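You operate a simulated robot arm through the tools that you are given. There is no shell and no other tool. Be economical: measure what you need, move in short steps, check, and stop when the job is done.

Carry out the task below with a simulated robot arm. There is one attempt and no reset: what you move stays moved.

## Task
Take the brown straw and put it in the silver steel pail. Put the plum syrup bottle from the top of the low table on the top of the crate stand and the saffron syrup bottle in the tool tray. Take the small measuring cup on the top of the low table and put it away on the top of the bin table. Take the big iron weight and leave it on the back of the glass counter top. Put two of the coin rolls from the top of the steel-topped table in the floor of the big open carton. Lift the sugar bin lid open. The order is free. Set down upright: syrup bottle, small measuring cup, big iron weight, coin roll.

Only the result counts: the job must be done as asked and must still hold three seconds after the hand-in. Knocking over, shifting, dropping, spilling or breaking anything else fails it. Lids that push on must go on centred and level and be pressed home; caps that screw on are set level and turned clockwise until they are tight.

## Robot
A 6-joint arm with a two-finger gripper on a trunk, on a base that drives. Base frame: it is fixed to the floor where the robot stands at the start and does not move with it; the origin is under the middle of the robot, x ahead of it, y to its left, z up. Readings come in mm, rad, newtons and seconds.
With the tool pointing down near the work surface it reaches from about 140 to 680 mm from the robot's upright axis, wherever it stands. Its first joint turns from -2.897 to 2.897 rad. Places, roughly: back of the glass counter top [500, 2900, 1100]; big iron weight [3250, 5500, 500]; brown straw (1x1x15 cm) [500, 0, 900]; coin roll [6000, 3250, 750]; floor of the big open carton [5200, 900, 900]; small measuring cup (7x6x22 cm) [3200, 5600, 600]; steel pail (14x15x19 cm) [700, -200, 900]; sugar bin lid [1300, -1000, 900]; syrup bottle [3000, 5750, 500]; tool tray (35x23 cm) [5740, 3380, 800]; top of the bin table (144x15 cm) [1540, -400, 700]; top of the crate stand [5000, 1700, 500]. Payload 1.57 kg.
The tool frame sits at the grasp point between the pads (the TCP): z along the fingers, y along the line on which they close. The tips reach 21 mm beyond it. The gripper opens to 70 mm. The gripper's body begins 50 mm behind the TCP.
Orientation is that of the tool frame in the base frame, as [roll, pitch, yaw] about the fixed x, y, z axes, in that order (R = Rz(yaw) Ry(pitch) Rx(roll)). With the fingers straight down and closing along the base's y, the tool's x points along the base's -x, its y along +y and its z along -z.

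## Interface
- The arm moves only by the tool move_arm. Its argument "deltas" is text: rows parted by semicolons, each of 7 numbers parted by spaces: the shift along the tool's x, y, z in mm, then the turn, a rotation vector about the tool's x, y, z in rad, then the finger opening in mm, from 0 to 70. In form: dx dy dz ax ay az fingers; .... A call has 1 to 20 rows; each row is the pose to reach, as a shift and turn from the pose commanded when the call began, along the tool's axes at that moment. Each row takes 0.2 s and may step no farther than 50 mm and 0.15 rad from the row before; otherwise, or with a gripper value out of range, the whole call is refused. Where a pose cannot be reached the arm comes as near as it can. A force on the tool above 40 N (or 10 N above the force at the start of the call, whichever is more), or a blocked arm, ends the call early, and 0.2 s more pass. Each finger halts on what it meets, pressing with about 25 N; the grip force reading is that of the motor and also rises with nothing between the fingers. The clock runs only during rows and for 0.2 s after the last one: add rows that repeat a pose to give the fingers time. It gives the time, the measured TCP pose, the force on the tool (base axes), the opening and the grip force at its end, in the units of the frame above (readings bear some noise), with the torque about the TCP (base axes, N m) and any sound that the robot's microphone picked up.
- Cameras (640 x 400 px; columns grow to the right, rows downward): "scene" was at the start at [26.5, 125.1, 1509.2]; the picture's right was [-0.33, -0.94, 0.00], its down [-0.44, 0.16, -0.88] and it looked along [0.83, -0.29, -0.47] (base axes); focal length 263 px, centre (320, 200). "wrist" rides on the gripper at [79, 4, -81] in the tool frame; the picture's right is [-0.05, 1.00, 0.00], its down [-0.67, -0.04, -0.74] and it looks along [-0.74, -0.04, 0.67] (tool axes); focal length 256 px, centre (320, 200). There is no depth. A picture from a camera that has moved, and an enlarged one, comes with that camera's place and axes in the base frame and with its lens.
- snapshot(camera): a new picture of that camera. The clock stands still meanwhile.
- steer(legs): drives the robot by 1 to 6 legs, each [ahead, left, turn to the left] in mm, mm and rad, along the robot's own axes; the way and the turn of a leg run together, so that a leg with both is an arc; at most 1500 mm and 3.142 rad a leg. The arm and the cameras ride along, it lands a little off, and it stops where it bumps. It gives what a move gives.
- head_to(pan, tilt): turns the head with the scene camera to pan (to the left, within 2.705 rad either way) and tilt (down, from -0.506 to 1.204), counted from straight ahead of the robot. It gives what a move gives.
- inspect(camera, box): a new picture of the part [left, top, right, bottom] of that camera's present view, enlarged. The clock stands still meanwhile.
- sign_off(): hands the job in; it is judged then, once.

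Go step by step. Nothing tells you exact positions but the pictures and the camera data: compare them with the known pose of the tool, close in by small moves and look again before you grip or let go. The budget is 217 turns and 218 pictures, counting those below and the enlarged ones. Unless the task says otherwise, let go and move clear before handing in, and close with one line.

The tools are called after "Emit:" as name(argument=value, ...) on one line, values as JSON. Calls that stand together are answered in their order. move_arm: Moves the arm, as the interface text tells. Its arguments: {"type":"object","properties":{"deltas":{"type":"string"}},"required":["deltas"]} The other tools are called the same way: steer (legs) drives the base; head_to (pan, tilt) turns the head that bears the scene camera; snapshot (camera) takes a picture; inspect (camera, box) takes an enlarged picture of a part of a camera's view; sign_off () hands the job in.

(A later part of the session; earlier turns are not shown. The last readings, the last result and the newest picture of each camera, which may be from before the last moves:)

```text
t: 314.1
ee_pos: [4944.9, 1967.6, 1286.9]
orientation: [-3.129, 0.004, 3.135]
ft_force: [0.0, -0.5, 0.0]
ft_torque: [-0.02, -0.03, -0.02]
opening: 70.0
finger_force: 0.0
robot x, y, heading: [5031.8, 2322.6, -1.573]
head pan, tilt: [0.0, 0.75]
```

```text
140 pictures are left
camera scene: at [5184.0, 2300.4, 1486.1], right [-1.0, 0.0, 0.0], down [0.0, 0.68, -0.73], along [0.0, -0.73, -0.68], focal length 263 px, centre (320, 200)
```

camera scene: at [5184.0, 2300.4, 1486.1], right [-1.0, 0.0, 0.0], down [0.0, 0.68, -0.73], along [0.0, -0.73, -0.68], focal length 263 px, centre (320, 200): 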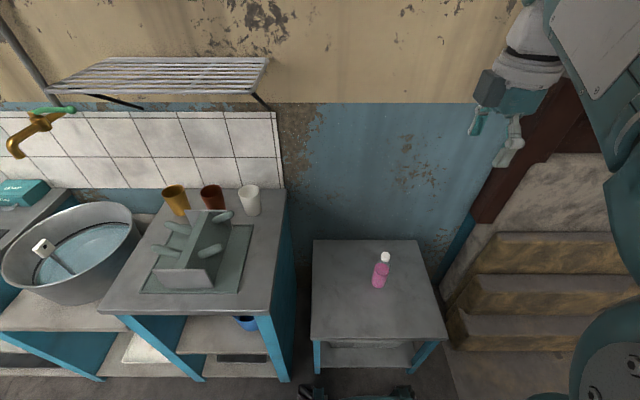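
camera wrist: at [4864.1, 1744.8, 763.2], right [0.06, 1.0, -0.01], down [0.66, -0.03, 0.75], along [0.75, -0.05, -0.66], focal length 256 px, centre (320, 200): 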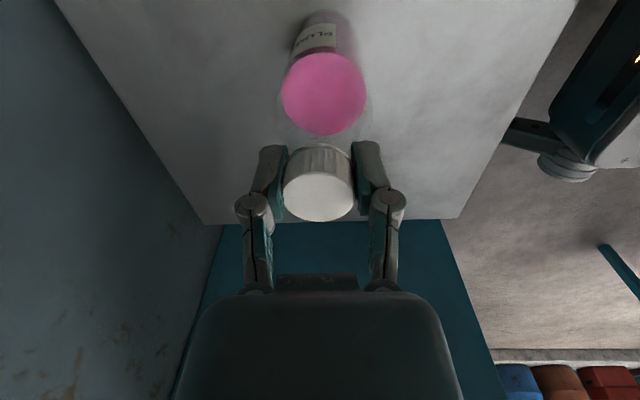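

The plum bottle stands on the crate stand. Back to the low table for the saffron bottle.

Emit:
steer(legs=[[-110, 0, 0], [0, 100, 0], [-1490, 0, 0], [-1490, 0, 0], [-380, 0, 0], [0, 0, -1.571]])

Emit:
steer(legs=[[1330, 0, 0]])

Emit:
snapshot(camera="scene")

```text
t: 335.8
ee_pos: [4757.3, 5855.4, 1286.8]
orientation: [-3.13, 0.004, 1.578]
ft_force: [-0.3, -0.6, 0.3]
ft_torque: [0.01, 0.02, 0.03]
opening: 70.4
finger_force: 0.1
robot x, y, heading: [5114.9, 5774.4, -3.126]
head pan, tilt: [0.0, 0.75]
```

```text
t: 342.4
ee_pos: [3423.9, 5840.2, 1287.9]
orientation: [-3.129, 0.003, 1.573]
ft_force: [1.4, 0.8, 0.5]
ft_torque: [-0.03, 0.01, -0.05]
opening: 69.9
finger_force: 0.0
robot x, y, heading: [3781.5, 5757.7, -3.129]
head pan, tilt: [0.0, 0.75]
```

```text
139 pictures are left
camera scene: at [3758.8, 5603.8, 1486.1], right [-0.01, 1.0, 0.0], down [0.68, 0.01, -0.73], along [-0.73, -0.01, -0.68], focal length 263 px, centre (320, 200)
```

scene: 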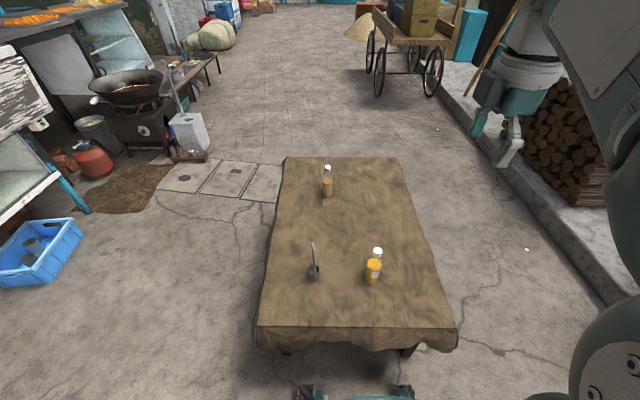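

Saffron cap near (3182, 5805, 690). I bring the gripper above it.

Emit:
move_arm(deltas="-2.6 -18.3 39.1 -0.001 0 0 70; -5.2 -36.6 78.2 -0.002 0 0 70; -7.8 -54.9 117.3 -0.003 0 0 70; -10.4 -73.2 156.4 -0.004 0 0 70; -13 -91.5 195.5 -0.005 0 0 70; -15.6 -109.8 234.6 -0.006 0 0 70; -18.2 -128.1 273.7 -0.007 0 0 70; -20.8 -146.4 312.8 -0.008 0 0 65; -23.4 -164.7 351.9 -0.009 0 0 60; -26 -183 391 -0.01 0 0 55; -28.6 -201.3 430.1 -0.011 0 0 50; -31.2 -219.6 469.2 -0.012 0 0 50; -34 -238 508 -0.0126 0 0 50; -34 -238 508 -0.0126 0 0 50")

Emit:
snapshot(camera="wrist")

Emit:
inspect(camera="scene", box=[320, 200, 420, 300])

```text
t: 345.4
ee_pos: [3178.0, 5802.9, 782.5]
orientation: [-3.14, 0.004, 1.571]
ft_force: [0.3, 0.4, -0.1]
ft_torque: [0.01, -0.01, -0.01]
opening: 50.0
finger_force: 0.1
robot x, y, heading: [3783.1, 5758.3, -3.13]
head pan, tilt: [0.0, 0.75]
```

```text
138 pictures are left
camera wrist: at [3182.9, 5883.6, 862.6], right [1.0, -0.05, 0.0], down [-0.03, -0.66, 0.75], along [-0.04, -0.75, -0.66], focal length 256 px, centre (320, 200)
```

wrist: 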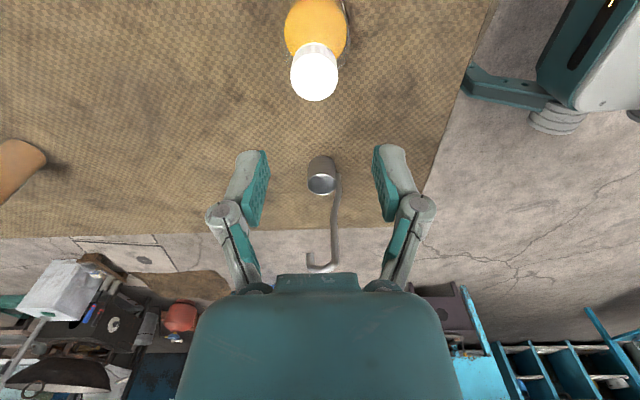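

```text
4.00 times, centred on (370, 250) of scene
camera zoom: at [3757.1, 5603.8, 1486.1], right [-0.01, 1.0, 0.0], down [0.68, 0.01, -0.73], along [-0.73, -0.01, -0.68], focal length 1054 px, centre (120, 0)
```

zoom: 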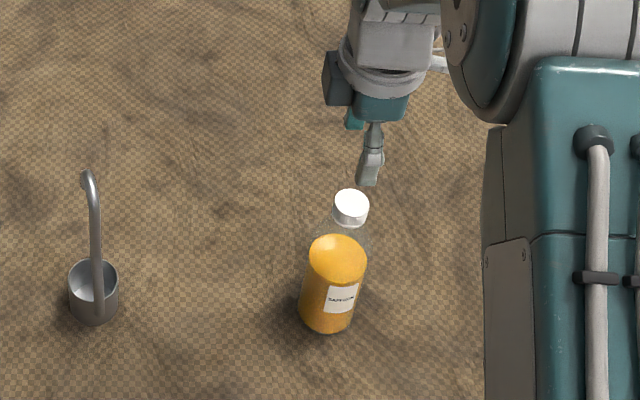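

The cap is 7 mm further in +y and 4 mm in -x. I correct, lower and grip.

Emit:
move_arm(deltas="4 -2 25 0 0 0 52; 7 -4 50 0 0 0 52; 7 -4 75 0 0 0 52; 7 -4 98 0 0 0 52; 7 -4 98 0 0 0 52; 7 -4 98 0 0 0 25; 7 -4 98 0 0 0 0; 7 -4 98 0 0 0 0; 7 -4 98 0 0 0 0")

Emit:
snapshot(camera="wrist")

```text
t: 347.4
ee_pos: [3176.2, 5810.4, 685.1]
orientation: [-3.139, 0.003, 1.573]
ft_force: [-1.3, -0.6, 5.8]
ft_torque: [-0.01, 0.06, -0.03]
opening: 29.1
finger_force: 24.5
robot x, y, heading: [3784.6, 5759.5, -3.128]
head pan, tilt: [0.0, 0.75]
```

```text
136 pictures are left
camera wrist: at [3179.8, 5890.3, 765.1], right [1.0, -0.05, 0.0], down [-0.03, -0.66, 0.75], along [-0.04, -0.75, -0.66], focal length 256 px, centre (320, 200)
```

wrist: 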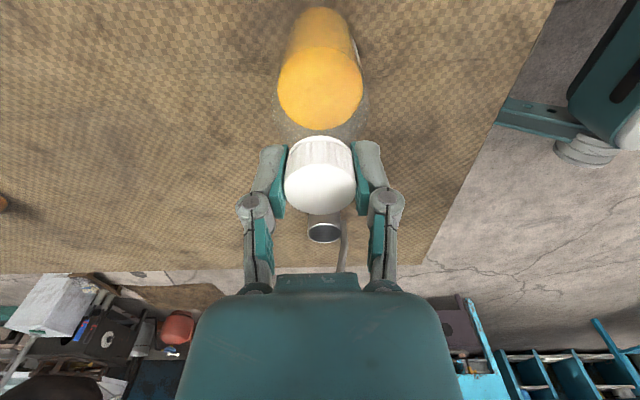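

Gripped. I lift and tuck, then drive to the steel-topped table.

Emit:
move_arm(deltas="0 0 -15 0 0 0 0; 0 0 -40 0 0 0 0; 0 0 -80 0 0 0 0; 0 0 -120 0 0 0 0; 0 0 -165 0 0 0 0; 0 0 -210 0 0 0 0; 0 0 -255 0 0 0 0; 0 0 -300 0 0 0 0; 0 0 -345 0 0 0 0; 0 20 -385 0 0 0 0; 0 50 -420 0 0 0 0; 0 80 -455 0 0 0 0; 0 110 -490 0 0 0 0; 0 145 -520 0 0 0 0; 0 180 -550 0 0 0 0; 0 215 -580 0 0 0 0; 0 245 -600 0 0 0 0")

Emit:
steer(legs=[[-1340, 0, -0.013], [0, 0, 1.571], [1490, 0, 0], [500, 0, 0]])

Emit:
head_to(pan=1.2, tilt=0.6)

Emit:
snapshot(camera="scene")

```text
t: 351.0
ee_pos: [3422.9, 5813.2, 1284.4]
orientation: [3.14, 0.004, 1.573]
ft_force: [-0.3, 0.0, -4.0]
ft_torque: [0.03, 0.0, -0.02]
opening: 29.0
finger_force: 24.5
robot x, y, heading: [3779.9, 5755.9, -3.133]
head pan, tilt: [0.0, 0.75]
```

```text
t: 371.1
ee_pos: [5050.9, 3410.5, 1284.4]
orientation: [3.14, 0.004, 3.133]
ft_force: [0.2, 0.8, -3.9]
ft_torque: [0.0, 0.04, 0.0]
opening: 29.1
finger_force: 25.5
robot x, y, heading: [5112.1, 3769.9, -1.572]
head pan, tilt: [0.0, 0.75]
```

```text
t: 372.5
ee_pos: [5049.7, 3410.0, 1285.5]
orientation: [3.141, 0.002, 3.131]
ft_force: [0.4, -0.3, -4.6]
ft_torque: [0.01, 0.0, 0.04]
opening: 28.9
finger_force: 24.7
robot x, y, heading: [5112.5, 3771.7, -1.569]
head pan, tilt: [1.201, 0.6]
```

```text
135 pictures are left
camera scene: at [5348.1, 3797.0, 1498.9], right [-0.36, -0.93, 0.0], down [-0.53, 0.21, -0.82], along [0.77, -0.3, -0.57], focal length 263 px, centre (320, 200)
```

scene: 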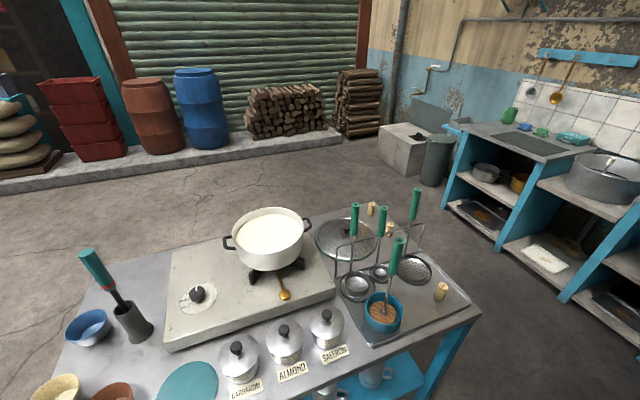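

Emit:
inspect(camera="scene", box=[310, 180, 490, 340])

Emit:
head_to(pan=0.75, tilt=0.75)

Emit:
snapshot(camera="scene")

```text
2.50 times, centred on (400, 260) of scene
camera zoom: at [5348.1, 3797.0, 1498.9], right [-0.36, -0.93, 0.0], down [-0.53, 0.21, -0.82], along [0.77, -0.3, -0.57], focal length 658 px, centre (120, 50)
```

zoom: 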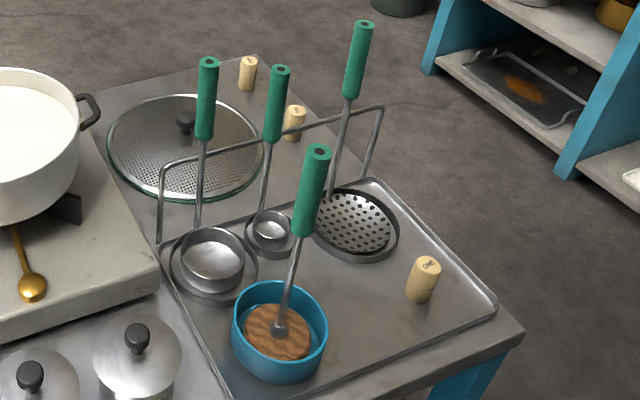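

```text
t: 373.4
ee_pos: [5050.3, 3410.1, 1285.9]
orientation: [3.142, 0.005, 3.132]
ft_force: [-0.5, 0.6, -4.9]
ft_torque: [-0.01, 0.0, 0.01]
opening: 29.0
finger_force: 25.1
robot x, y, heading: [5110.5, 3767.8, -1.572]
head pan, tilt: [0.75, 0.75]
```

```text
133 pictures are left
camera scene: at [5322.3, 3768.5, 1486.1], right [-0.73, -0.68, 0.0], down [-0.47, 0.5, -0.73], along [0.5, -0.53, -0.68], focal length 263 px, centre (320, 200)
```

scene: 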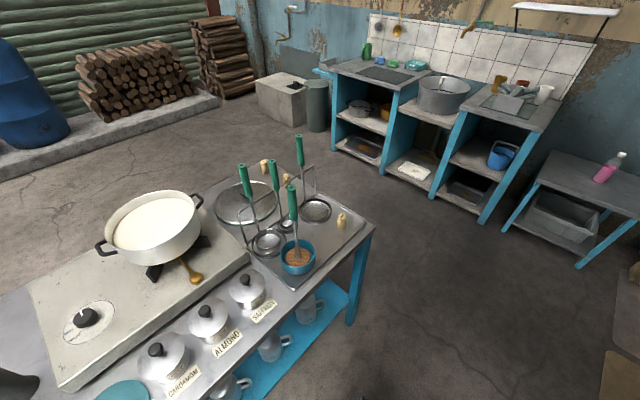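

The tool tray occupies about x 5640–5865, y 3190–3545 at z≈785, with a free spot near (5705, 3345) between the coin roll, the blue cup and the tall handles. I turn to face the table from the west.

Emit:
steer(legs=[[0, 0, 1.571], [0, -420, 0]])

Emit:
head_to(pan=0.0, tilt=0.75)

Emit:
snapshot(camera="scene")

Emit:
snapshot(camera="wrist")

```text
t: 379.8
ee_pos: [5470.0, 3294.1, 1286.0]
orientation: [3.141, -0.002, -1.583]
ft_force: [0.0, 1.5, -4.1]
ft_torque: [-0.07, -0.01, 0.0]
opening: 28.7
finger_force: 24.8
robot x, y, heading: [5111.4, 3350.8, -0.004]
head pan, tilt: [0.75, 0.75]
```

```text
t: 380.9
ee_pos: [5469.0, 3286.3, 1284.1]
orientation: [-3.141, 0.006, -1.582]
ft_force: [0.1, 0.7, -3.5]
ft_torque: [-0.03, -0.01, -0.01]
opening: 28.9
finger_force: 24.7
robot x, y, heading: [5107.8, 3347.3, -0.001]
head pan, tilt: [0.0, 0.75]
```

```text
132 pictures are left
camera scene: at [5133.7, 3505.7, 1486.2], right [0.0, -1.0, 0.0], down [-0.68, 0.0, -0.73], along [0.73, 0.0, -0.68], focal length 263 px, centre (320, 200)
```

scene: 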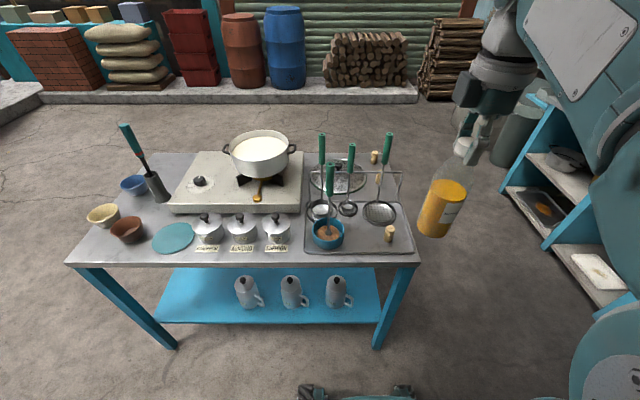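

```text
131 pictures are left
camera wrist: at [5464.3, 3207.2, 1365.3], right [-1.0, 0.07, 0.0], down [0.04, 0.66, 0.75], along [0.05, 0.75, -0.66], focal length 256 px, centre (320, 200)
```

wrist: 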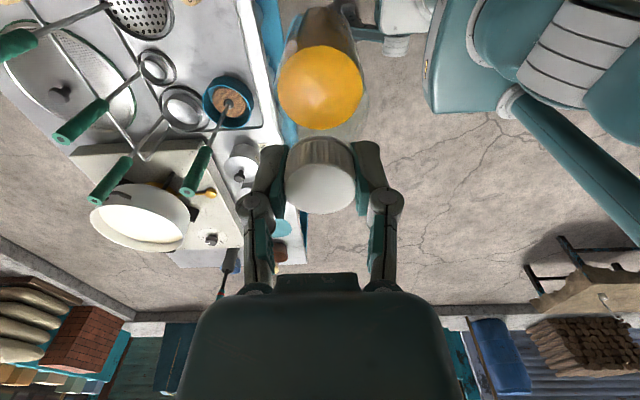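

Emit:
inspect(camera="scene", box=[295, 125, 425, 265])

```text
2.86 times, centred on (360, 195) of scene
camera zoom: at [5133.7, 3505.7, 1486.2], right [0.0, -1.0, 0.0], down [-0.68, 0.0, -0.73], along [0.73, 0.0, -0.68], focal length 753 px, centre (206, 214)
```

zoom: 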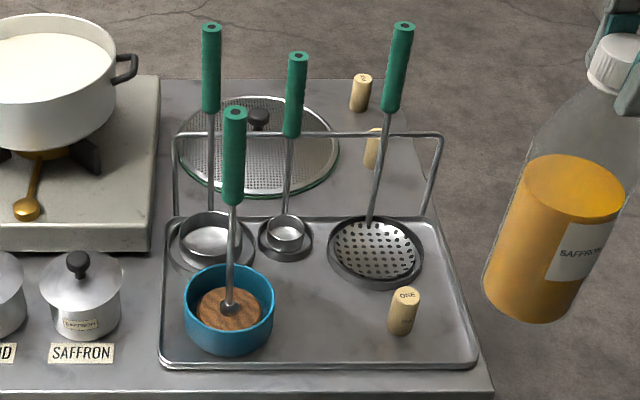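

The free spot in the tray is near (5693, 3360) with about 40 mm clearance all round. I bring the bottle above it.

Emit:
move_arm(deltas="-10.9 -31.9 20 0 0 0 0; -21.8 -63.8 40 0 0 0 0; -32.7 -95.7 60 0 0 0 0; -43.6 -127.6 80 0 0 0 0; -54.5 -159.5 100 0 0 0 0; -65.4 -191.4 120 0 0 0 0; -76.5 -223 140 0 0 0 0; -76.5 -223 180 0 0 0 0; -76.5 -223 220 0 0 0 0; -76.5 -223 250 0 0 0 0; -76.5 -223 270 0 0 0 0; -76.5 -223 270 0 0 0 0")

Emit:
inspect(camera="scene", box=[295, 125, 425, 265])

Emit:
snapshot(camera="wrist")

```text
t: 383.5
ee_pos: [5694.7, 3364.9, 1014.5]
orientation: [3.141, 0.005, -1.582]
ft_force: [0.9, -0.1, -3.1]
ft_torque: [-0.03, 0.0, -0.02]
opening: 28.9
finger_force: 25.3
robot x, y, heading: [5110.2, 3352.1, -0.003]
head pan, tilt: [0.0, 0.75]
```

```text
2.86 times, centred on (360, 195) of scene
camera zoom: at [5135.1, 3508.0, 1486.0], right [0.0, -1.0, 0.0], down [-0.68, 0.0, -0.73], along [0.73, 0.0, -0.68], focal length 753 px, centre (206, 214)
```

zoom: 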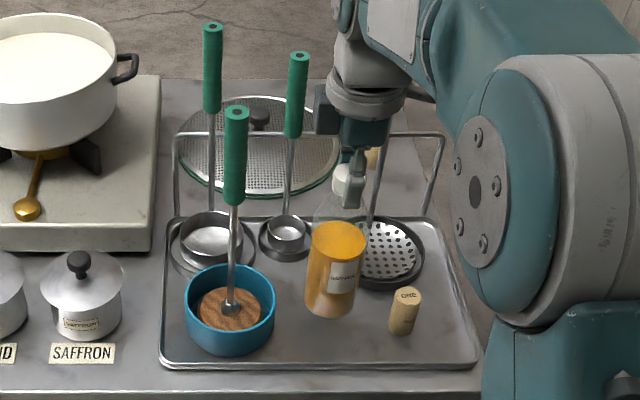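

```text
128 pictures are left
camera wrist: at [5688.7, 3284.6, 1095.8], right [-1.0, 0.07, 0.0], down [0.04, 0.66, 0.75], along [0.05, 0.75, -0.66], focal length 256 px, centre (320, 200)
```

wrist: 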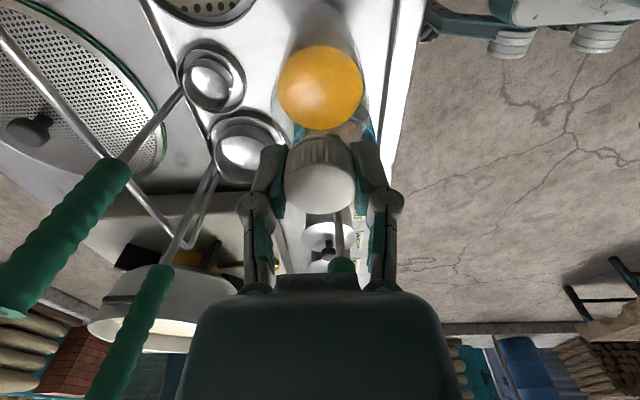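

Emit:
move_arm(deltas="0 0 15 0 0 0 0; 0 0 25 0 0 0 0; 0 0 30 0 0 0 0; 0 0 33 0 0 0 0; 0 0 36 0 0 0 0; 0 0 39 0 0 0 0; 0 0 42 0 0 0 0; 0 0 45 0 0 0 0; 0 0 48 0 0 0 0; 0 0 51 0 0 0 0")

Emit:
inspect(camera="scene", box=[295, 125, 425, 265])

```text
t: 384.6
ee_pos: [5694.9, 3364.4, 988.3]
orientation: [-3.13, 0.005, -1.584]
ft_force: [-5.9, 0.2, 12.2]
ft_torque: [0.0, 0.6, 0.02]
opening: 29.4
finger_force: 24.7
robot x, y, heading: [5113.6, 3352.9, -0.003]
head pan, tilt: [0.0, 0.75]
stopped in row 5: the force on the tool passed its limit at 43 N (the readings are from after the stop); the commanded pose is now the measured one
```

```text
2.86 times, centred on (360, 195) of scene
camera zoom: at [5133.3, 3508.0, 1486.1], right [0.0, -1.0, 0.0], down [-0.68, 0.0, -0.73], along [0.73, 0.0, -0.68], focal length 753 px, centre (206, 214)
```

zoom: 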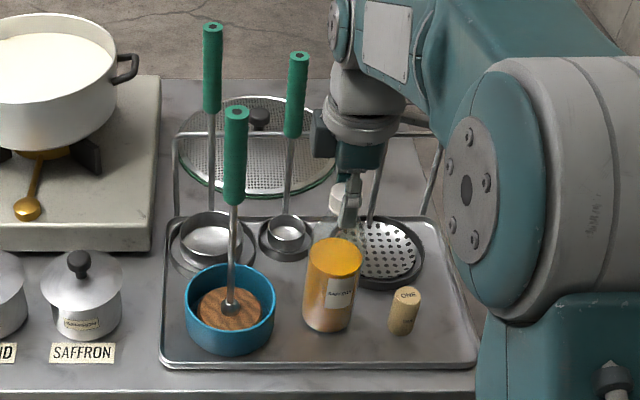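

Contact with the tray. I relax slightly, release and rise straight up.

Emit:
move_arm(deltas="0 0 -1 0 0 0 0; 0 0 -1 0 0 0 15; 0 0 -1 0 0 0 38; 0 0 -1 0 0 0 48; 0 0 -1 0 0 0 48; 0 0 -30 0 0 0 48; 0 0 -70 0 0 0 48; 0 0 -110 0 0 0 48; 0 0 -150 0 0 0 48; 0 0 -190 0 0 0 48; 0 20 -225 0 0 0 48; 0 50 -255 0 0 0 48; 0 80 -285 0 0 0 48; 0 120 -300 0 0 0 48; 0 160 -300 0 0 0 48")

Emit:
snapshot(camera="scene")

Emit:
snapshot(camera="wrist")

```text
t: 387.8
ee_pos: [5532.8, 3365.0, 1284.6]
orientation: [-3.132, 0.005, -1.584]
ft_force: [0.3, 0.1, -1.6]
ft_torque: [0.0, 0.05, 0.0]
opening: 48.3
finger_force: 0.1
robot x, y, heading: [5111.0, 3353.1, -0.0]
head pan, tilt: [0.0, 0.75]
```

```text
126 pictures are left
camera scene: at [5133.7, 3508.0, 1486.0], right [0.0, -1.0, 0.0], down [-0.68, 0.0, -0.73], along [0.73, 0.0, -0.68], focal length 263 px, centre (320, 200)
```

scene: 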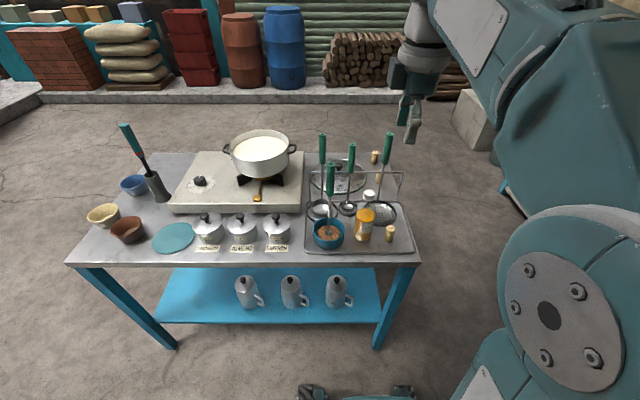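

```text
125 pictures are left
camera wrist: at [5526.5, 3284.0, 1365.0], right [-1.0, 0.07, -0.01], down [0.04, 0.66, 0.75], along [0.06, 0.75, -0.66], focal length 256 px, centre (320, 200)
```

wrist: 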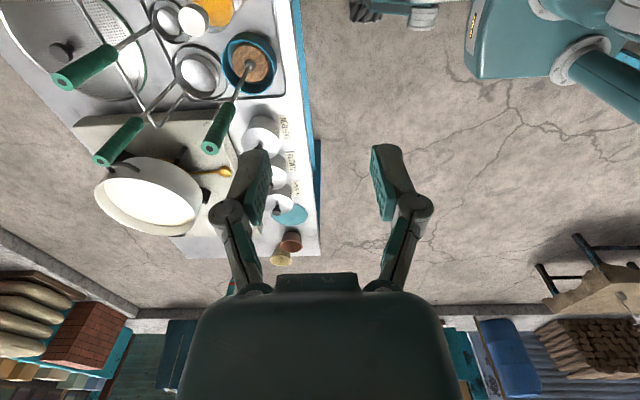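

The saffron bottle stands in the tray. The two free coin rolls are at about (5973, 3267) and (6116, 3263); I'll approach from the south side of the table.

Emit:
steer(legs=[[0, -740, 0], [930, 0, 0], [0, 0, 1.571]])

Emit:
head_to(pan=2.4, tilt=0.15)

Emit:
snapshot(camera="scene")

Emit:
head_to(pan=-1.9, tilt=0.15)

Emit:
snapshot(camera="scene")

```text
t: 400.1
ee_pos: [6038.6, 3026.9, 1284.3]
orientation: [-3.13, 0.004, -0.018]
ft_force: [0.4, -0.3, 0.0]
ft_torque: [-0.03, 0.01, -0.03]
opening: 48.0
finger_force: 0.0
robot x, y, heading: [6045.9, 2602.9, 1.56]
head pan, tilt: [0.0, 0.75]
```

```text
t: 402.3
ee_pos: [6037.4, 3026.7, 1285.4]
orientation: [-3.131, 0.005, -0.018]
ft_force: [-0.8, -0.3, -0.5]
ft_torque: [0.01, -0.02, -0.03]
opening: 48.0
finger_force: 0.1
robot x, y, heading: [6049.5, 2602.9, 1.56]
head pan, tilt: [2.4, 0.15]
```

```text
124 pictures are left
camera scene: at [5827.3, 2480.2, 1540.5], right [-0.73, 0.68, 0.0], down [0.1, 0.11, -0.99], along [-0.67, -0.72, -0.15], focal length 263 px, centre (320, 200)
```

scene: 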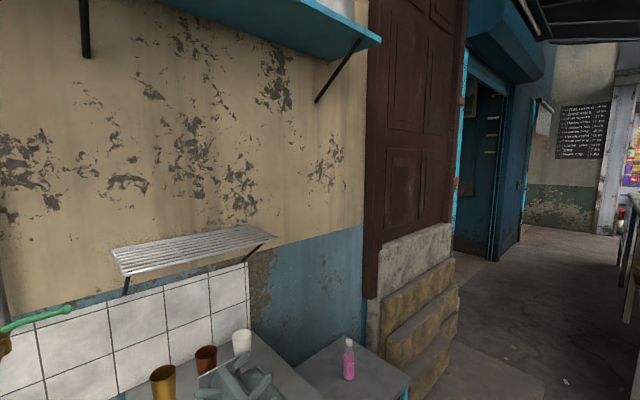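

```text
t: 405.8
ee_pos: [6037.5, 3027.6, 1284.3]
orientation: [-3.131, 0.005, -0.018]
ft_force: [0.4, 0.0, 0.4]
ft_torque: [-0.01, 0.0, 0.02]
opening: 48.2
finger_force: 0.0
robot x, y, heading: [6045.3, 2604.6, 1.562]
head pan, tilt: [-1.901, 0.15]
```

```text
123 pictures are left
camera scene: at [5978.0, 2517.2, 1540.6], right [-0.33, -0.94, 0.0], down [-0.14, 0.05, -0.99], along [0.93, -0.33, -0.15], focal length 263 px, centre (320, 200)
```

scene: 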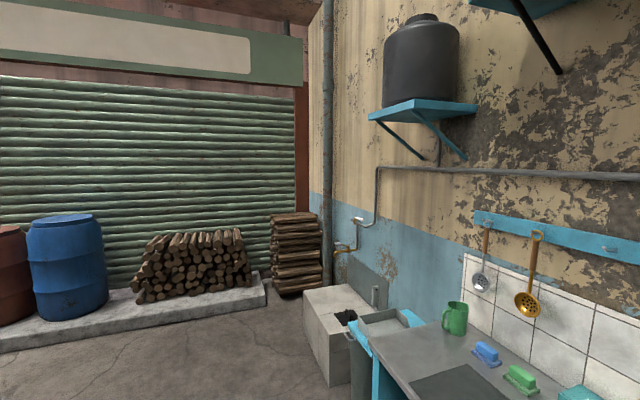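

No carton outside, so it must be inside the building behind the blue door. Now I look at the coin rolls.

Emit:
steer(legs=[[120, 0, 0.01]])

Emit:
head_to(pan=0.0, tilt=0.8)

Emit:
snapshot(camera="scene")

Emit:
snapshot(camera="wrist")

```text
t: 407.1
ee_pos: [6033.5, 3146.9, 1284.4]
orientation: [-3.132, 0.005, -0.007]
ft_force: [0.3, 0.1, 0.5]
ft_torque: [-0.02, -0.02, -0.01]
opening: 47.9
finger_force: 0.1
robot x, y, heading: [6045.1, 2720.2, 1.571]
head pan, tilt: [-1.901, 0.15]
```

```text
t: 408.9
ee_pos: [6033.1, 3147.1, 1283.9]
orientation: [-3.13, 0.006, -0.009]
ft_force: [0.8, -0.1, 0.2]
ft_torque: [-0.01, 0.0, 0.01]
opening: 48.1
finger_force: 0.1
robot x, y, heading: [6045.2, 2723.3, 1.573]
head pan, tilt: [0.0, 0.799]
```

```text
122 pictures are left
camera scene: at [5891.6, 2746.5, 1482.1], right [1.0, 0.0, 0.0], down [0.0, -0.72, -0.7], along [0.0, 0.7, -0.72], focal length 263 px, centre (320, 200)
```

scene: 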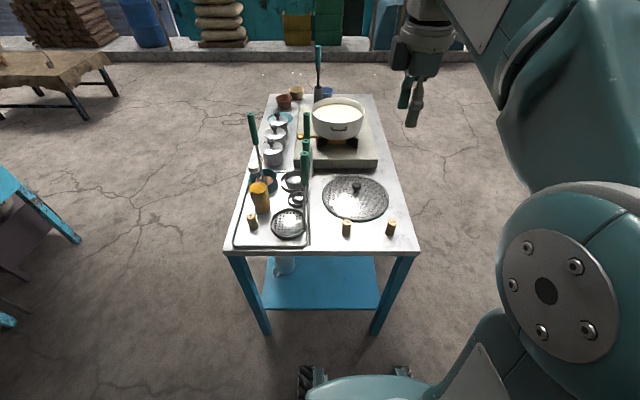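

```text
121 pictures are left
camera wrist: at [6113.4, 3140.3, 1365.0], right [-0.06, -1.0, -0.01], down [-0.66, 0.03, 0.75], along [-0.75, 0.05, -0.66], focal length 256 px, centre (320, 200)
```

wrist: 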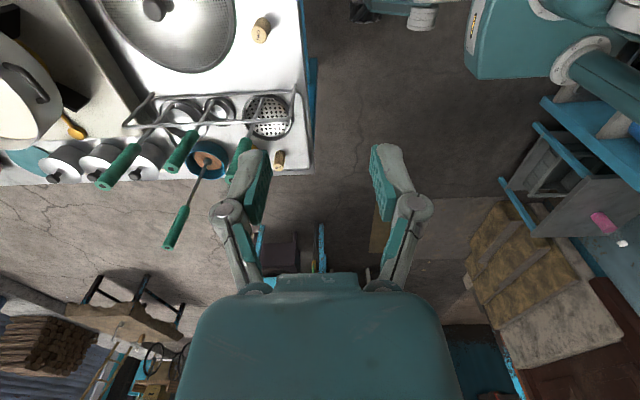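

Emit:
inspect(camera="scene", box=[320, 190, 420, 260])

```text
5.71 times, centred on (370, 225) of scene
camera zoom: at [5891.6, 2746.5, 1482.1], right [1.0, 0.0, 0.0], down [0.0, -0.72, -0.7], along [0.0, 0.7, -0.72], focal length 1505 px, centre (34, 57)
```

zoom: 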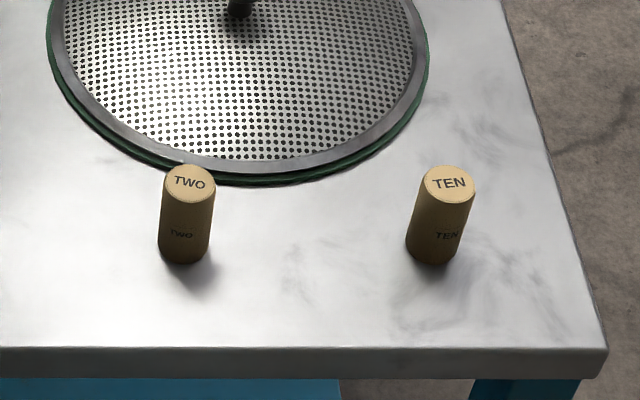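

Rolls "TWO" at about (5975, 3260) and "TEN" at (6116, 3260), tops at z≈855, 27 mm across. I go for TEN first.

Emit:
move_arm(deltas="9.3 -12.2 41.6 -0.001 0 0 48; 18.6 -24.4 83.2 -0.002 0 0 48; 27.9 -36.6 124.8 -0.004 0 0 48; 37.2 -48.8 166.4 -0.005 0 0 48; 46.5 -61 208 -0.006 0 0 48; 55.8 -73.2 249.6 -0.008 0 0 48; 65.1 -85.4 291.2 -0.009 0 0 48; 74.4 -97.6 332.8 -0.01 0 0 48; 84 -110 370 -0.0116 0 0 48; 84 -110 370 -0.0116 0 0 48")

Emit:
snapshot(camera="wrist")

Emit:
inspect(camera="scene", box=[340, 180, 440, 250])

```text
t: 411.1
ee_pos: [6119.5, 3259.5, 914.7]
orientation: [3.138, 0.003, -0.007]
ft_force: [0.2, -0.8, -1.1]
ft_torque: [0.02, 0.0, 0.0]
opening: 48.1
finger_force: 0.0
robot x, y, heading: [6047.8, 2724.3, 1.567]
head pan, tilt: [0.0, 0.799]
```

```text
119 pictures are left
camera wrist: at [6197.7, 3254.5, 995.7], right [-0.06, -1.0, 0.0], down [-0.66, 0.04, 0.75], along [-0.75, 0.04, -0.66], focal length 256 px, centre (320, 200)
```

wrist: 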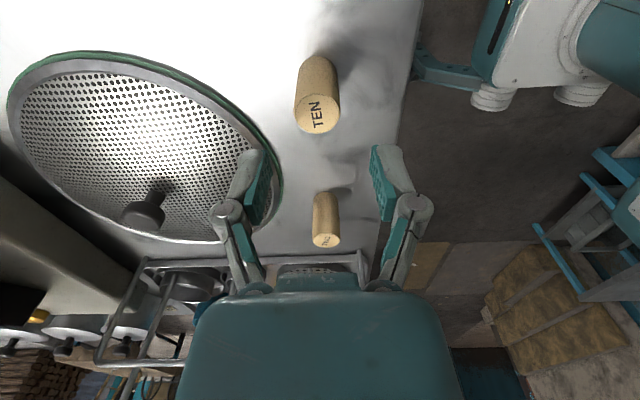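

```text
5.71 times, centred on (390, 215) of scene
camera zoom: at [5892.2, 2747.4, 1482.1], right [1.0, 0.0, 0.0], down [0.0, -0.72, -0.7], along [0.0, 0.7, -0.72], focal length 1505 px, centre (-80, 114)
```

zoom: 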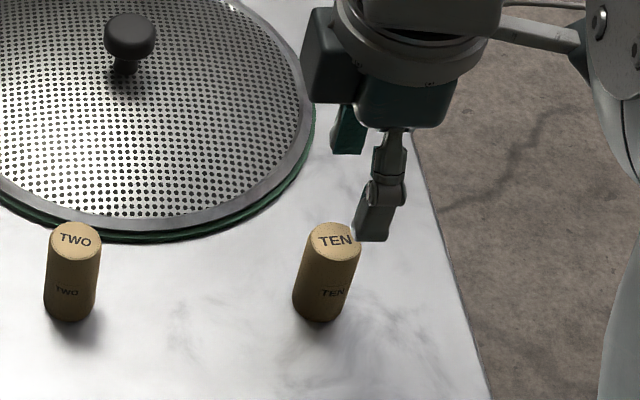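

Emit:
move_arm(deltas="-2 -1 30 0 0 0 48; -4.5 -1.5 60 0 0 0 48; -4.5 -1.5 82 0 0 0 48; -4.5 -1.5 82 0 0 0 25; -4.5 -1.5 82 0 0 0 0; -4.5 -1.5 82 0 0 0 0; -4.5 -1.5 82 0 0 0 0")

Emit:
snapshot(camera="wrist")

```text
t: 412.7
ee_pos: [6111.8, 3261.5, 834.0]
orientation: [-3.141, 0.004, -0.007]
ft_force: [-0.5, 1.7, 4.9]
ft_torque: [0.02, -0.01, 0.01]
opening: 28.2
finger_force: 24.9
robot x, y, heading: [6048.0, 2724.6, 1.572]
head pan, tilt: [0.0, 0.799]
```

```text
117 pictures are left
camera wrist: at [6192.5, 3255.9, 914.2], right [-0.06, -1.0, 0.0], down [-0.66, 0.04, 0.75], along [-0.75, 0.04, -0.66], focal length 256 px, centre (320, 200)
```

wrist: 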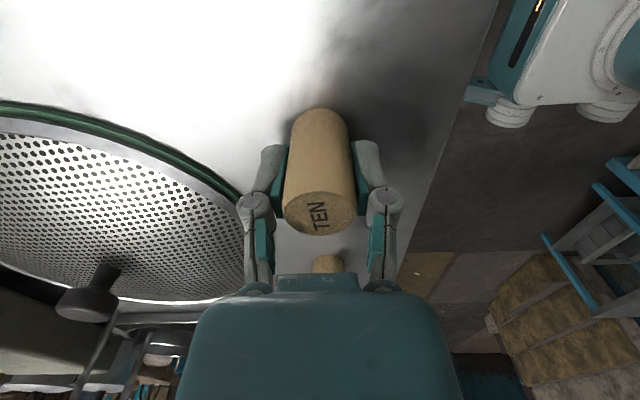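

TEN is gripped. I lift, tuck and drive to the building's opening to look for the carton.

Emit:
move_arm(deltas="0 0 -15 0 0 0 0; 0 0 -45 0 0 0 0; 0 0 -90 0 0 0 0; 0 0 -135 0 0 0 0; 0 0 -180 0 0 0 0; 0 0 -225 0 0 0 0; 0 0 -270 0 0 0 0; 0 20 -310 0 0 0 0; 0 45 -350 0 0 0 0; 0 75 -385 0 0 0 0; 0 105 -420 0 0 0 0; 0 140 -450 0 0 0 0; 0 180 -450 0 0 0 0")

Emit:
steer(legs=[[0, 0, 1.569], [0, 440, 0], [1490, 0, 0], [1490, 0, 0], [0, 80, 0], [800, 0, 0]])

Emit:
head_to(pan=1.3, tilt=0.25)

Emit:
snapshot(camera="scene")

```text
t: 415.5
ee_pos: [6112.4, 3082.2, 1283.5]
orientation: [3.14, 0.006, -0.008]
ft_force: [-0.3, 0.4, -1.5]
ft_torque: [0.0, 0.0, 0.04]
opening: 28.0
finger_force: 24.6
robot x, y, heading: [6047.3, 2723.5, 1.567]
head pan, tilt: [0.0, 0.799]
```

```text
t: 440.6
ee_pos: [1894.4, 2320.8, 1283.5]
orientation: [3.139, 0.005, 1.547]
ft_force: [0.0, -0.1, -0.8]
ft_torque: [-0.01, -0.02, -0.02]
opening: 28.6
finger_force: 25.0
robot x, y, heading: [2252.0, 2253.0, 3.131]
head pan, tilt: [0.0, 0.799]
```

```text
t: 442.1
ee_pos: [1895.5, 2320.7, 1283.9]
orientation: [3.14, 0.006, 1.546]
ft_force: [0.0, -1.4, -0.7]
ft_torque: [-0.01, 0.03, 0.0]
opening: 28.2
finger_force: 25.5
robot x, y, heading: [2252.3, 2253.0, 3.124]
head pan, tilt: [1.3, 0.25]
```

```text
116 pictures are left
camera scene: at [2282.9, 2006.7, 1531.2], right [-0.96, 0.28, 0.0], down [0.07, 0.24, -0.97], along [-0.27, -0.93, -0.25], focal length 263 px, centre (320, 200)
```

scene: 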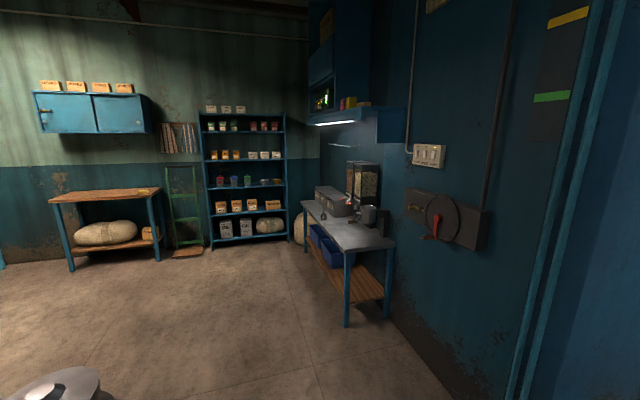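

A storeroom opens here. I look further left inside it.

Emit:
head_to(pan=2.05, tilt=0.25)

Emit:
snapshot(camera="scene")

Emit:
inspect(camera="scene", box=[0, 100, 320, 300])

```text
t: 443.1
ee_pos: [1895.5, 2319.9, 1283.9]
orientation: [3.139, 0.003, 1.547]
ft_force: [0.5, -0.1, -0.9]
ft_torque: [0.01, -0.02, -0.01]
opening: 28.5
finger_force: 25.3
robot x, y, heading: [2254.2, 2253.2, 3.124]
head pan, tilt: [2.051, 0.25]
```

```text
115 pictures are left
camera scene: at [2351.1, 2012.7, 1531.2], right [-0.89, -0.45, 0.0], down [-0.11, 0.22, -0.97], along [0.43, -0.87, -0.25], focal length 263 px, centre (320, 200)
```

scene: 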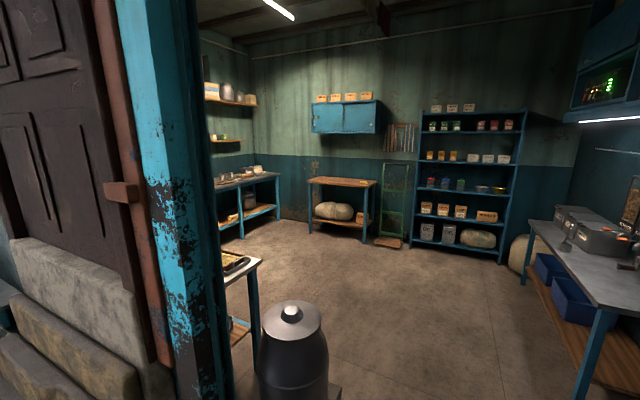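

```text
2.00 times, centred on (160, 200) of scene
camera zoom: at [2351.1, 2012.7, 1531.2], right [-0.89, -0.45, 0.0], down [-0.11, 0.22, -0.97], along [0.43, -0.87, -0.25], focal length 527 px, centre (640, 200)
```

zoom: 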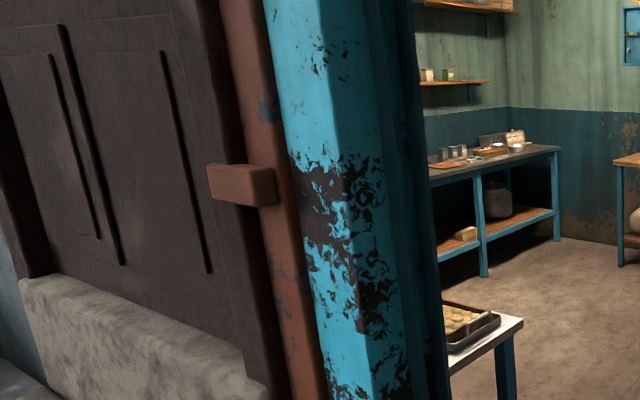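

The storeroom extends east; the bin table is likely on the west side at right. I drive in and look around.

Emit:
steer(legs=[[0, 0, 1.588], [1350, 0, 0]])

Emit:
head_to(pan=1.3, tilt=0.25)

Emit:
snapshot(camera="scene")

Emit:
head_to(pan=-0.4, tilt=0.3)

Emit:
snapshot(camera="scene")

```text
t: 453.8
ee_pos: [2209.0, 549.0, 1283.7]
orientation: [3.139, 0.004, -3.138]
ft_force: [-0.7, 0.1, -0.5]
ft_torque: [-0.02, 0.02, 0.02]
opening: 28.4
finger_force: 25.5
robot x, y, heading: [2270.8, 907.1, -1.557]
head pan, tilt: [2.051, 0.25]
```

```text
t: 454.9
ee_pos: [2208.4, 549.7, 1283.9]
orientation: [3.14, 0.006, -3.138]
ft_force: [0.5, -0.3, -1.3]
ft_torque: [-0.02, 0.02, 0.0]
opening: 28.5
finger_force: 24.9
robot x, y, heading: [2269.4, 910.1, -1.564]
head pan, tilt: [1.3, 0.25]
```

```text
113 pictures are left
camera scene: at [2513.0, 946.6, 1531.2], right [-0.26, -0.97, 0.0], down [-0.24, 0.06, -0.97], along [0.94, -0.25, -0.25], focal length 263 px, centre (320, 200)
```

scene: 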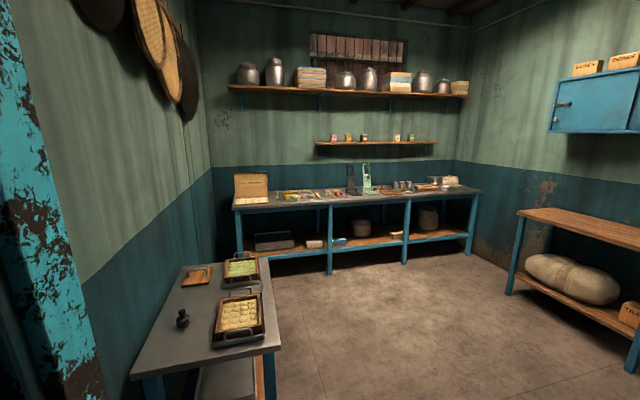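

```text
t: 456.6
ee_pos: [2208.8, 548.7, 1284.5]
orientation: [3.141, 0.006, -3.138]
ft_force: [-0.9, -0.2, -0.9]
ft_torque: [0.01, 0.0, 0.01]
opening: 28.5
finger_force: 24.6
robot x, y, heading: [2271.9, 907.4, -1.557]
head pan, tilt: [-0.4, 0.3]
```

```text
112 pictures are left
camera scene: at [2387.4, 883.9, 1526.5], right [-0.93, 0.38, 0.0], down [0.11, 0.27, -0.96], along [-0.36, -0.88, -0.3], focal length 263 px, centre (320, 200)
```

scene: 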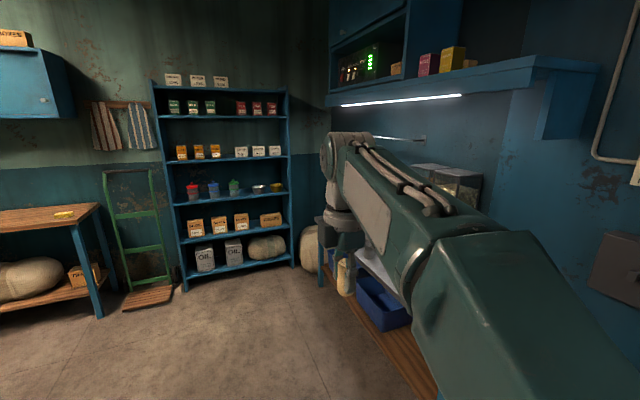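

Emit:
head_to(pan=1.3, tilt=0.25)

Emit:
inspect(camera="scene", box=[220, 150, 480, 260])

```text
t: 458.3
ee_pos: [2208.6, 548.5, 1283.5]
orientation: [3.139, 0.005, -3.137]
ft_force: [-0.5, 0.1, -1.0]
ft_torque: [0.0, -0.03, -0.03]
opening: 28.5
finger_force: 24.9
robot x, y, heading: [2268.6, 905.7, -1.559]
head pan, tilt: [1.3, 0.25]
```

```text
2.46 times, centred on (350, 205) of scene
camera zoom: at [2512.9, 946.5, 1531.2], right [-0.26, -0.97, 0.0], down [-0.24, 0.06, -0.97], along [0.94, -0.25, -0.25], focal length 648 px, centre (246, 188)
```

zoom: 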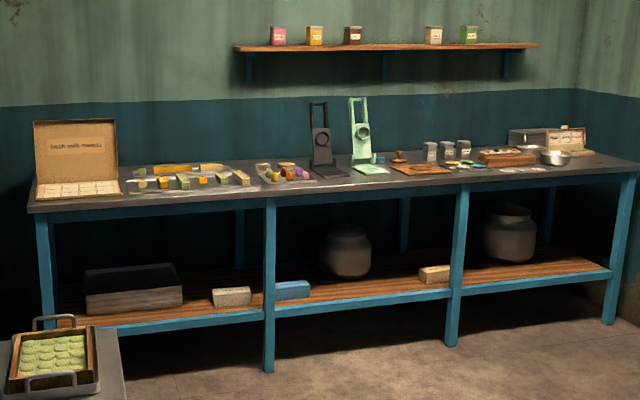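

The big open carton ("fresh milk sweets") is at the left end of the long east table, about (5055, 950). I drive around the near table to it.

Emit:
steer(legs=[[520, 0, 0], [0, 0, 1.56], [1490, 0, 0], [700, 0, 0], [0, 480, 0]])

Emit:
head_to(pan=0.1, tilt=0.6)

Emit:
snapshot(camera="scene")

Emit:
snapshot(camera="wrist")

```text
t: 478.0
ee_pos: [4826.5, 831.0, 1283.8]
orientation: [3.14, 0.007, -1.576]
ft_force: [-0.3, 0.0, -1.4]
ft_torque: [0.04, 0.0, 0.01]
opening: 28.4
finger_force: 25.3
robot x, y, heading: [4469.1, 896.1, 0.005]
head pan, tilt: [1.3, 0.25]
```

```text
t: 479.4
ee_pos: [4825.5, 834.4, 1283.4]
orientation: [3.141, 0.005, -1.574]
ft_force: [0.4, -0.7, -0.7]
ft_torque: [0.0, -0.01, 0.01]
opening: 28.3
finger_force: 25.0
robot x, y, heading: [4465.7, 898.8, 0.007]
head pan, tilt: [0.099, 0.6]
```

```text
110 pictures are left
camera scene: at [4493.8, 1060.6, 1499.0], right [0.11, -0.99, 0.0], down [-0.56, -0.06, -0.82], along [0.82, 0.09, -0.57], focal length 263 px, centre (320, 200)
```

scene: 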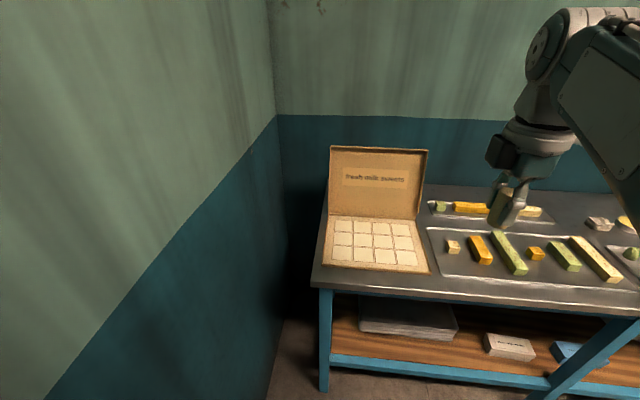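

```text
109 pictures are left
camera wrist: at [4821.8, 753.5, 1364.5], right [-1.0, 0.06, 0.0], down [0.04, 0.66, 0.75], along [0.04, 0.75, -0.66], focal length 256 px, centre (320, 200)
```

wrist: 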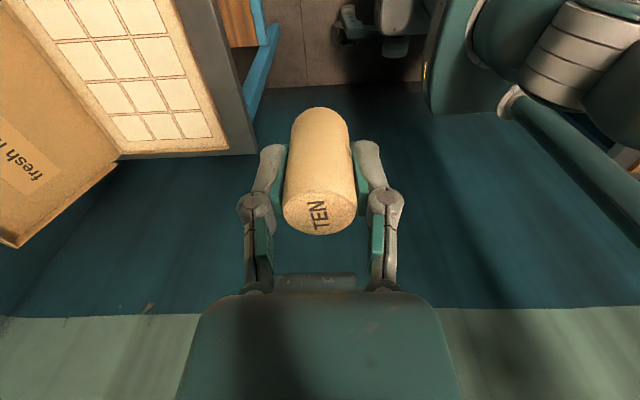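

Emit:
inspect(camera="scene", box=[300, 130, 460, 290])

Emit:
inspect(camera="wrist", box=[0, 0, 260, 160])

```text
2.50 times, centred on (380, 210) of scene
camera zoom: at [4493.8, 1060.6, 1499.0], right [0.11, -0.99, 0.0], down [-0.56, -0.06, -0.82], along [0.82, 0.09, -0.57], focal length 658 px, centre (170, 175)
```

zoom: 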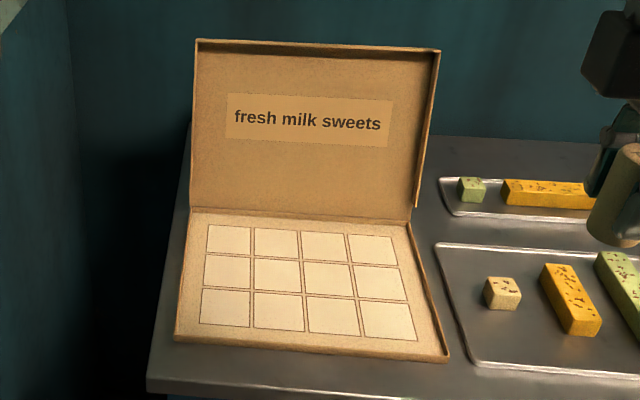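

```text
2.46 times, centred on (130, 80) of wrist
camera zoom: at [4821.8, 753.5, 1364.5], right [-1.0, 0.06, 0.0], down [0.04, 0.66, 0.75], along [0.04, 0.75, -0.66], focal length 630 px, centre (788, 495)
```

zoom: 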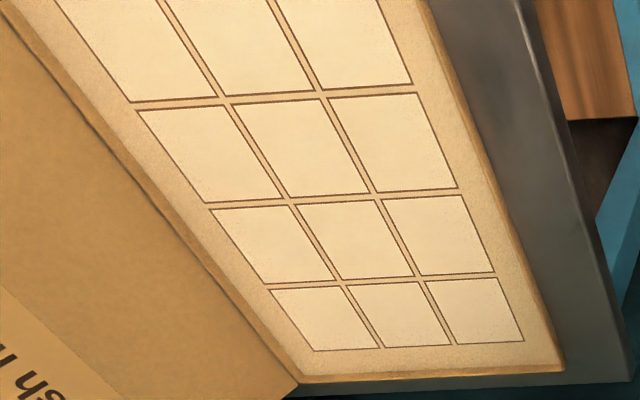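

The carton is empty: floor about x 5060–5320, y 785–1110, z≈865. I move 140 mm closer and bring the roll over its left half.

Emit:
steer(legs=[[135, 0, 0]])

```text
t: 480.7
ee_pos: [4960.1, 834.4, 1284.6]
orientation: [3.141, 0.004, -1.575]
ft_force: [1.0, 0.0, -1.1]
ft_torque: [-0.02, 0.0, -0.02]
opening: 28.1
finger_force: 25.3
robot x, y, heading: [4601.6, 896.9, 0.004]
head pan, tilt: [0.099, 0.6]
```

Emit:
move_arm(deltas="-17.3 -21.1 30 0 0 0 0; -34.6 -42.2 60 0 0 0 0; -51.9 -63.3 95 0 0 0 0; -69.2 -84.4 130 0 0 0 0; -86.5 -105.5 165 0 0 0 0; -103.8 -126.6 200 0 0 0 0; -121.1 -147.7 235 0 0 0 0; -138.4 -168.8 270 0 0 0 0; -156 -190 305 0 0 0 0; -156 -190 330 0 0 0 0; -156 -190 330 0 0 0 0")

Emit:
snapshot(camera="scene")

Emit:
snapshot(camera="wrist")

```text
t: 483.1
ee_pos: [5150.7, 990.6, 954.7]
orientation: [3.139, 0.004, -1.575]
ft_force: [0.5, 0.3, -1.4]
ft_torque: [0.0, 0.0, -0.03]
opening: 28.3
finger_force: 25.2
robot x, y, heading: [4601.6, 896.3, 0.009]
head pan, tilt: [0.099, 0.6]
```

```text
106 pictures are left
camera scene: at [4630.1, 1062.7, 1498.8], right [0.11, -0.99, 0.0], down [-0.56, -0.06, -0.82], along [0.82, 0.09, -0.57], focal length 263 px, centre (320, 200)
```

scene: 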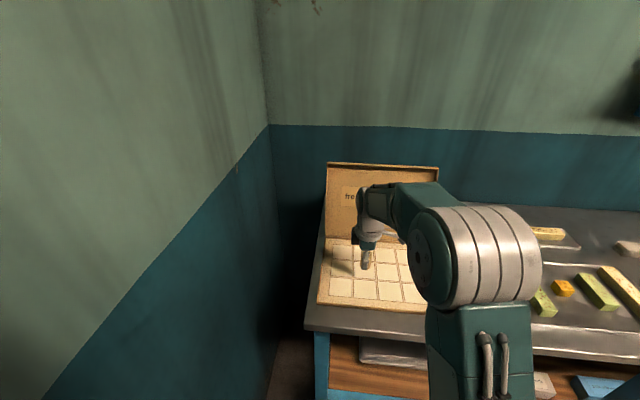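

```text
105 pictures are left
camera wrist: at [5147.3, 911.8, 1035.2], right [-1.0, 0.06, 0.0], down [0.04, 0.66, 0.75], along [0.04, 0.75, -0.66], focal length 256 px, centre (320, 200)
```

wrist: 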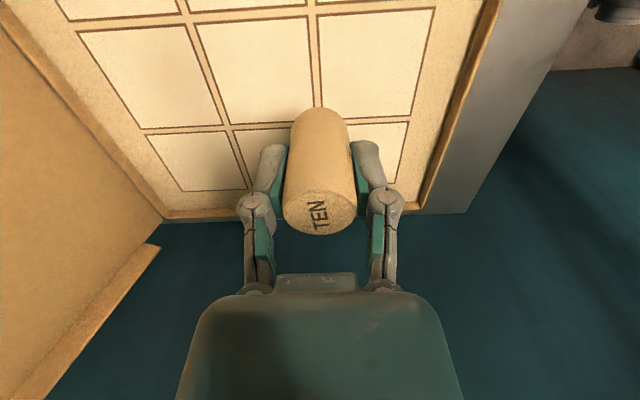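

Emit:
move_arm(deltas="0 0 15 0 0 0 0; 0 0 28 0 0 0 0; 0 0 36 0 0 0 0; 0 0 40 0 0 0 0; 0 0 42 0 0 0 0; 0 0 44 0 0 0 0; 0 0 46 0 0 0 0; 0 0 48 0 0 0 0; 0 0 50 0 0 0 0; 0 0 52 0 0 0 0; 0 0 54 0 0 0 0; 0 0 56 0 0 0 0; 0 0 58 0 0 0 0; 0 0 60 0 0 0 0; 0 0 62 0 0 0 0; 0 0 64 0 0 0 0; 0 0 66 0 0 0 0; 0 0 68 0 0 0 0; 0 0 70 0 0 0 0")

Emit:
snapshot(camera="wrist")

```text
t: 487.1
ee_pos: [5152.0, 992.3, 885.0]
orientation: [3.141, 0.004, -1.574]
ft_force: [3.4, -0.1, 23.8]
ft_torque: [-0.09, -0.11, -0.02]
opening: 28.7
finger_force: 25.4
robot x, y, heading: [4603.5, 899.8, -0.0]
head pan, tilt: [0.099, 0.6]
```

```text
104 pictures are left
camera wrist: at [5147.4, 911.5, 965.6], right [-1.0, 0.06, 0.0], down [0.04, 0.66, 0.75], along [0.04, 0.75, -0.66], focal length 256 px, centre (320, 200)
```

wrist: 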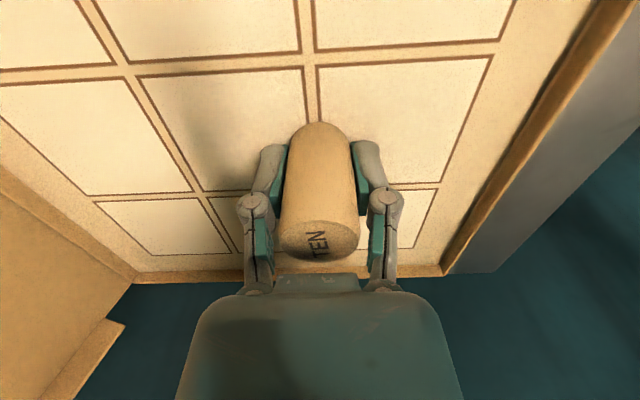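

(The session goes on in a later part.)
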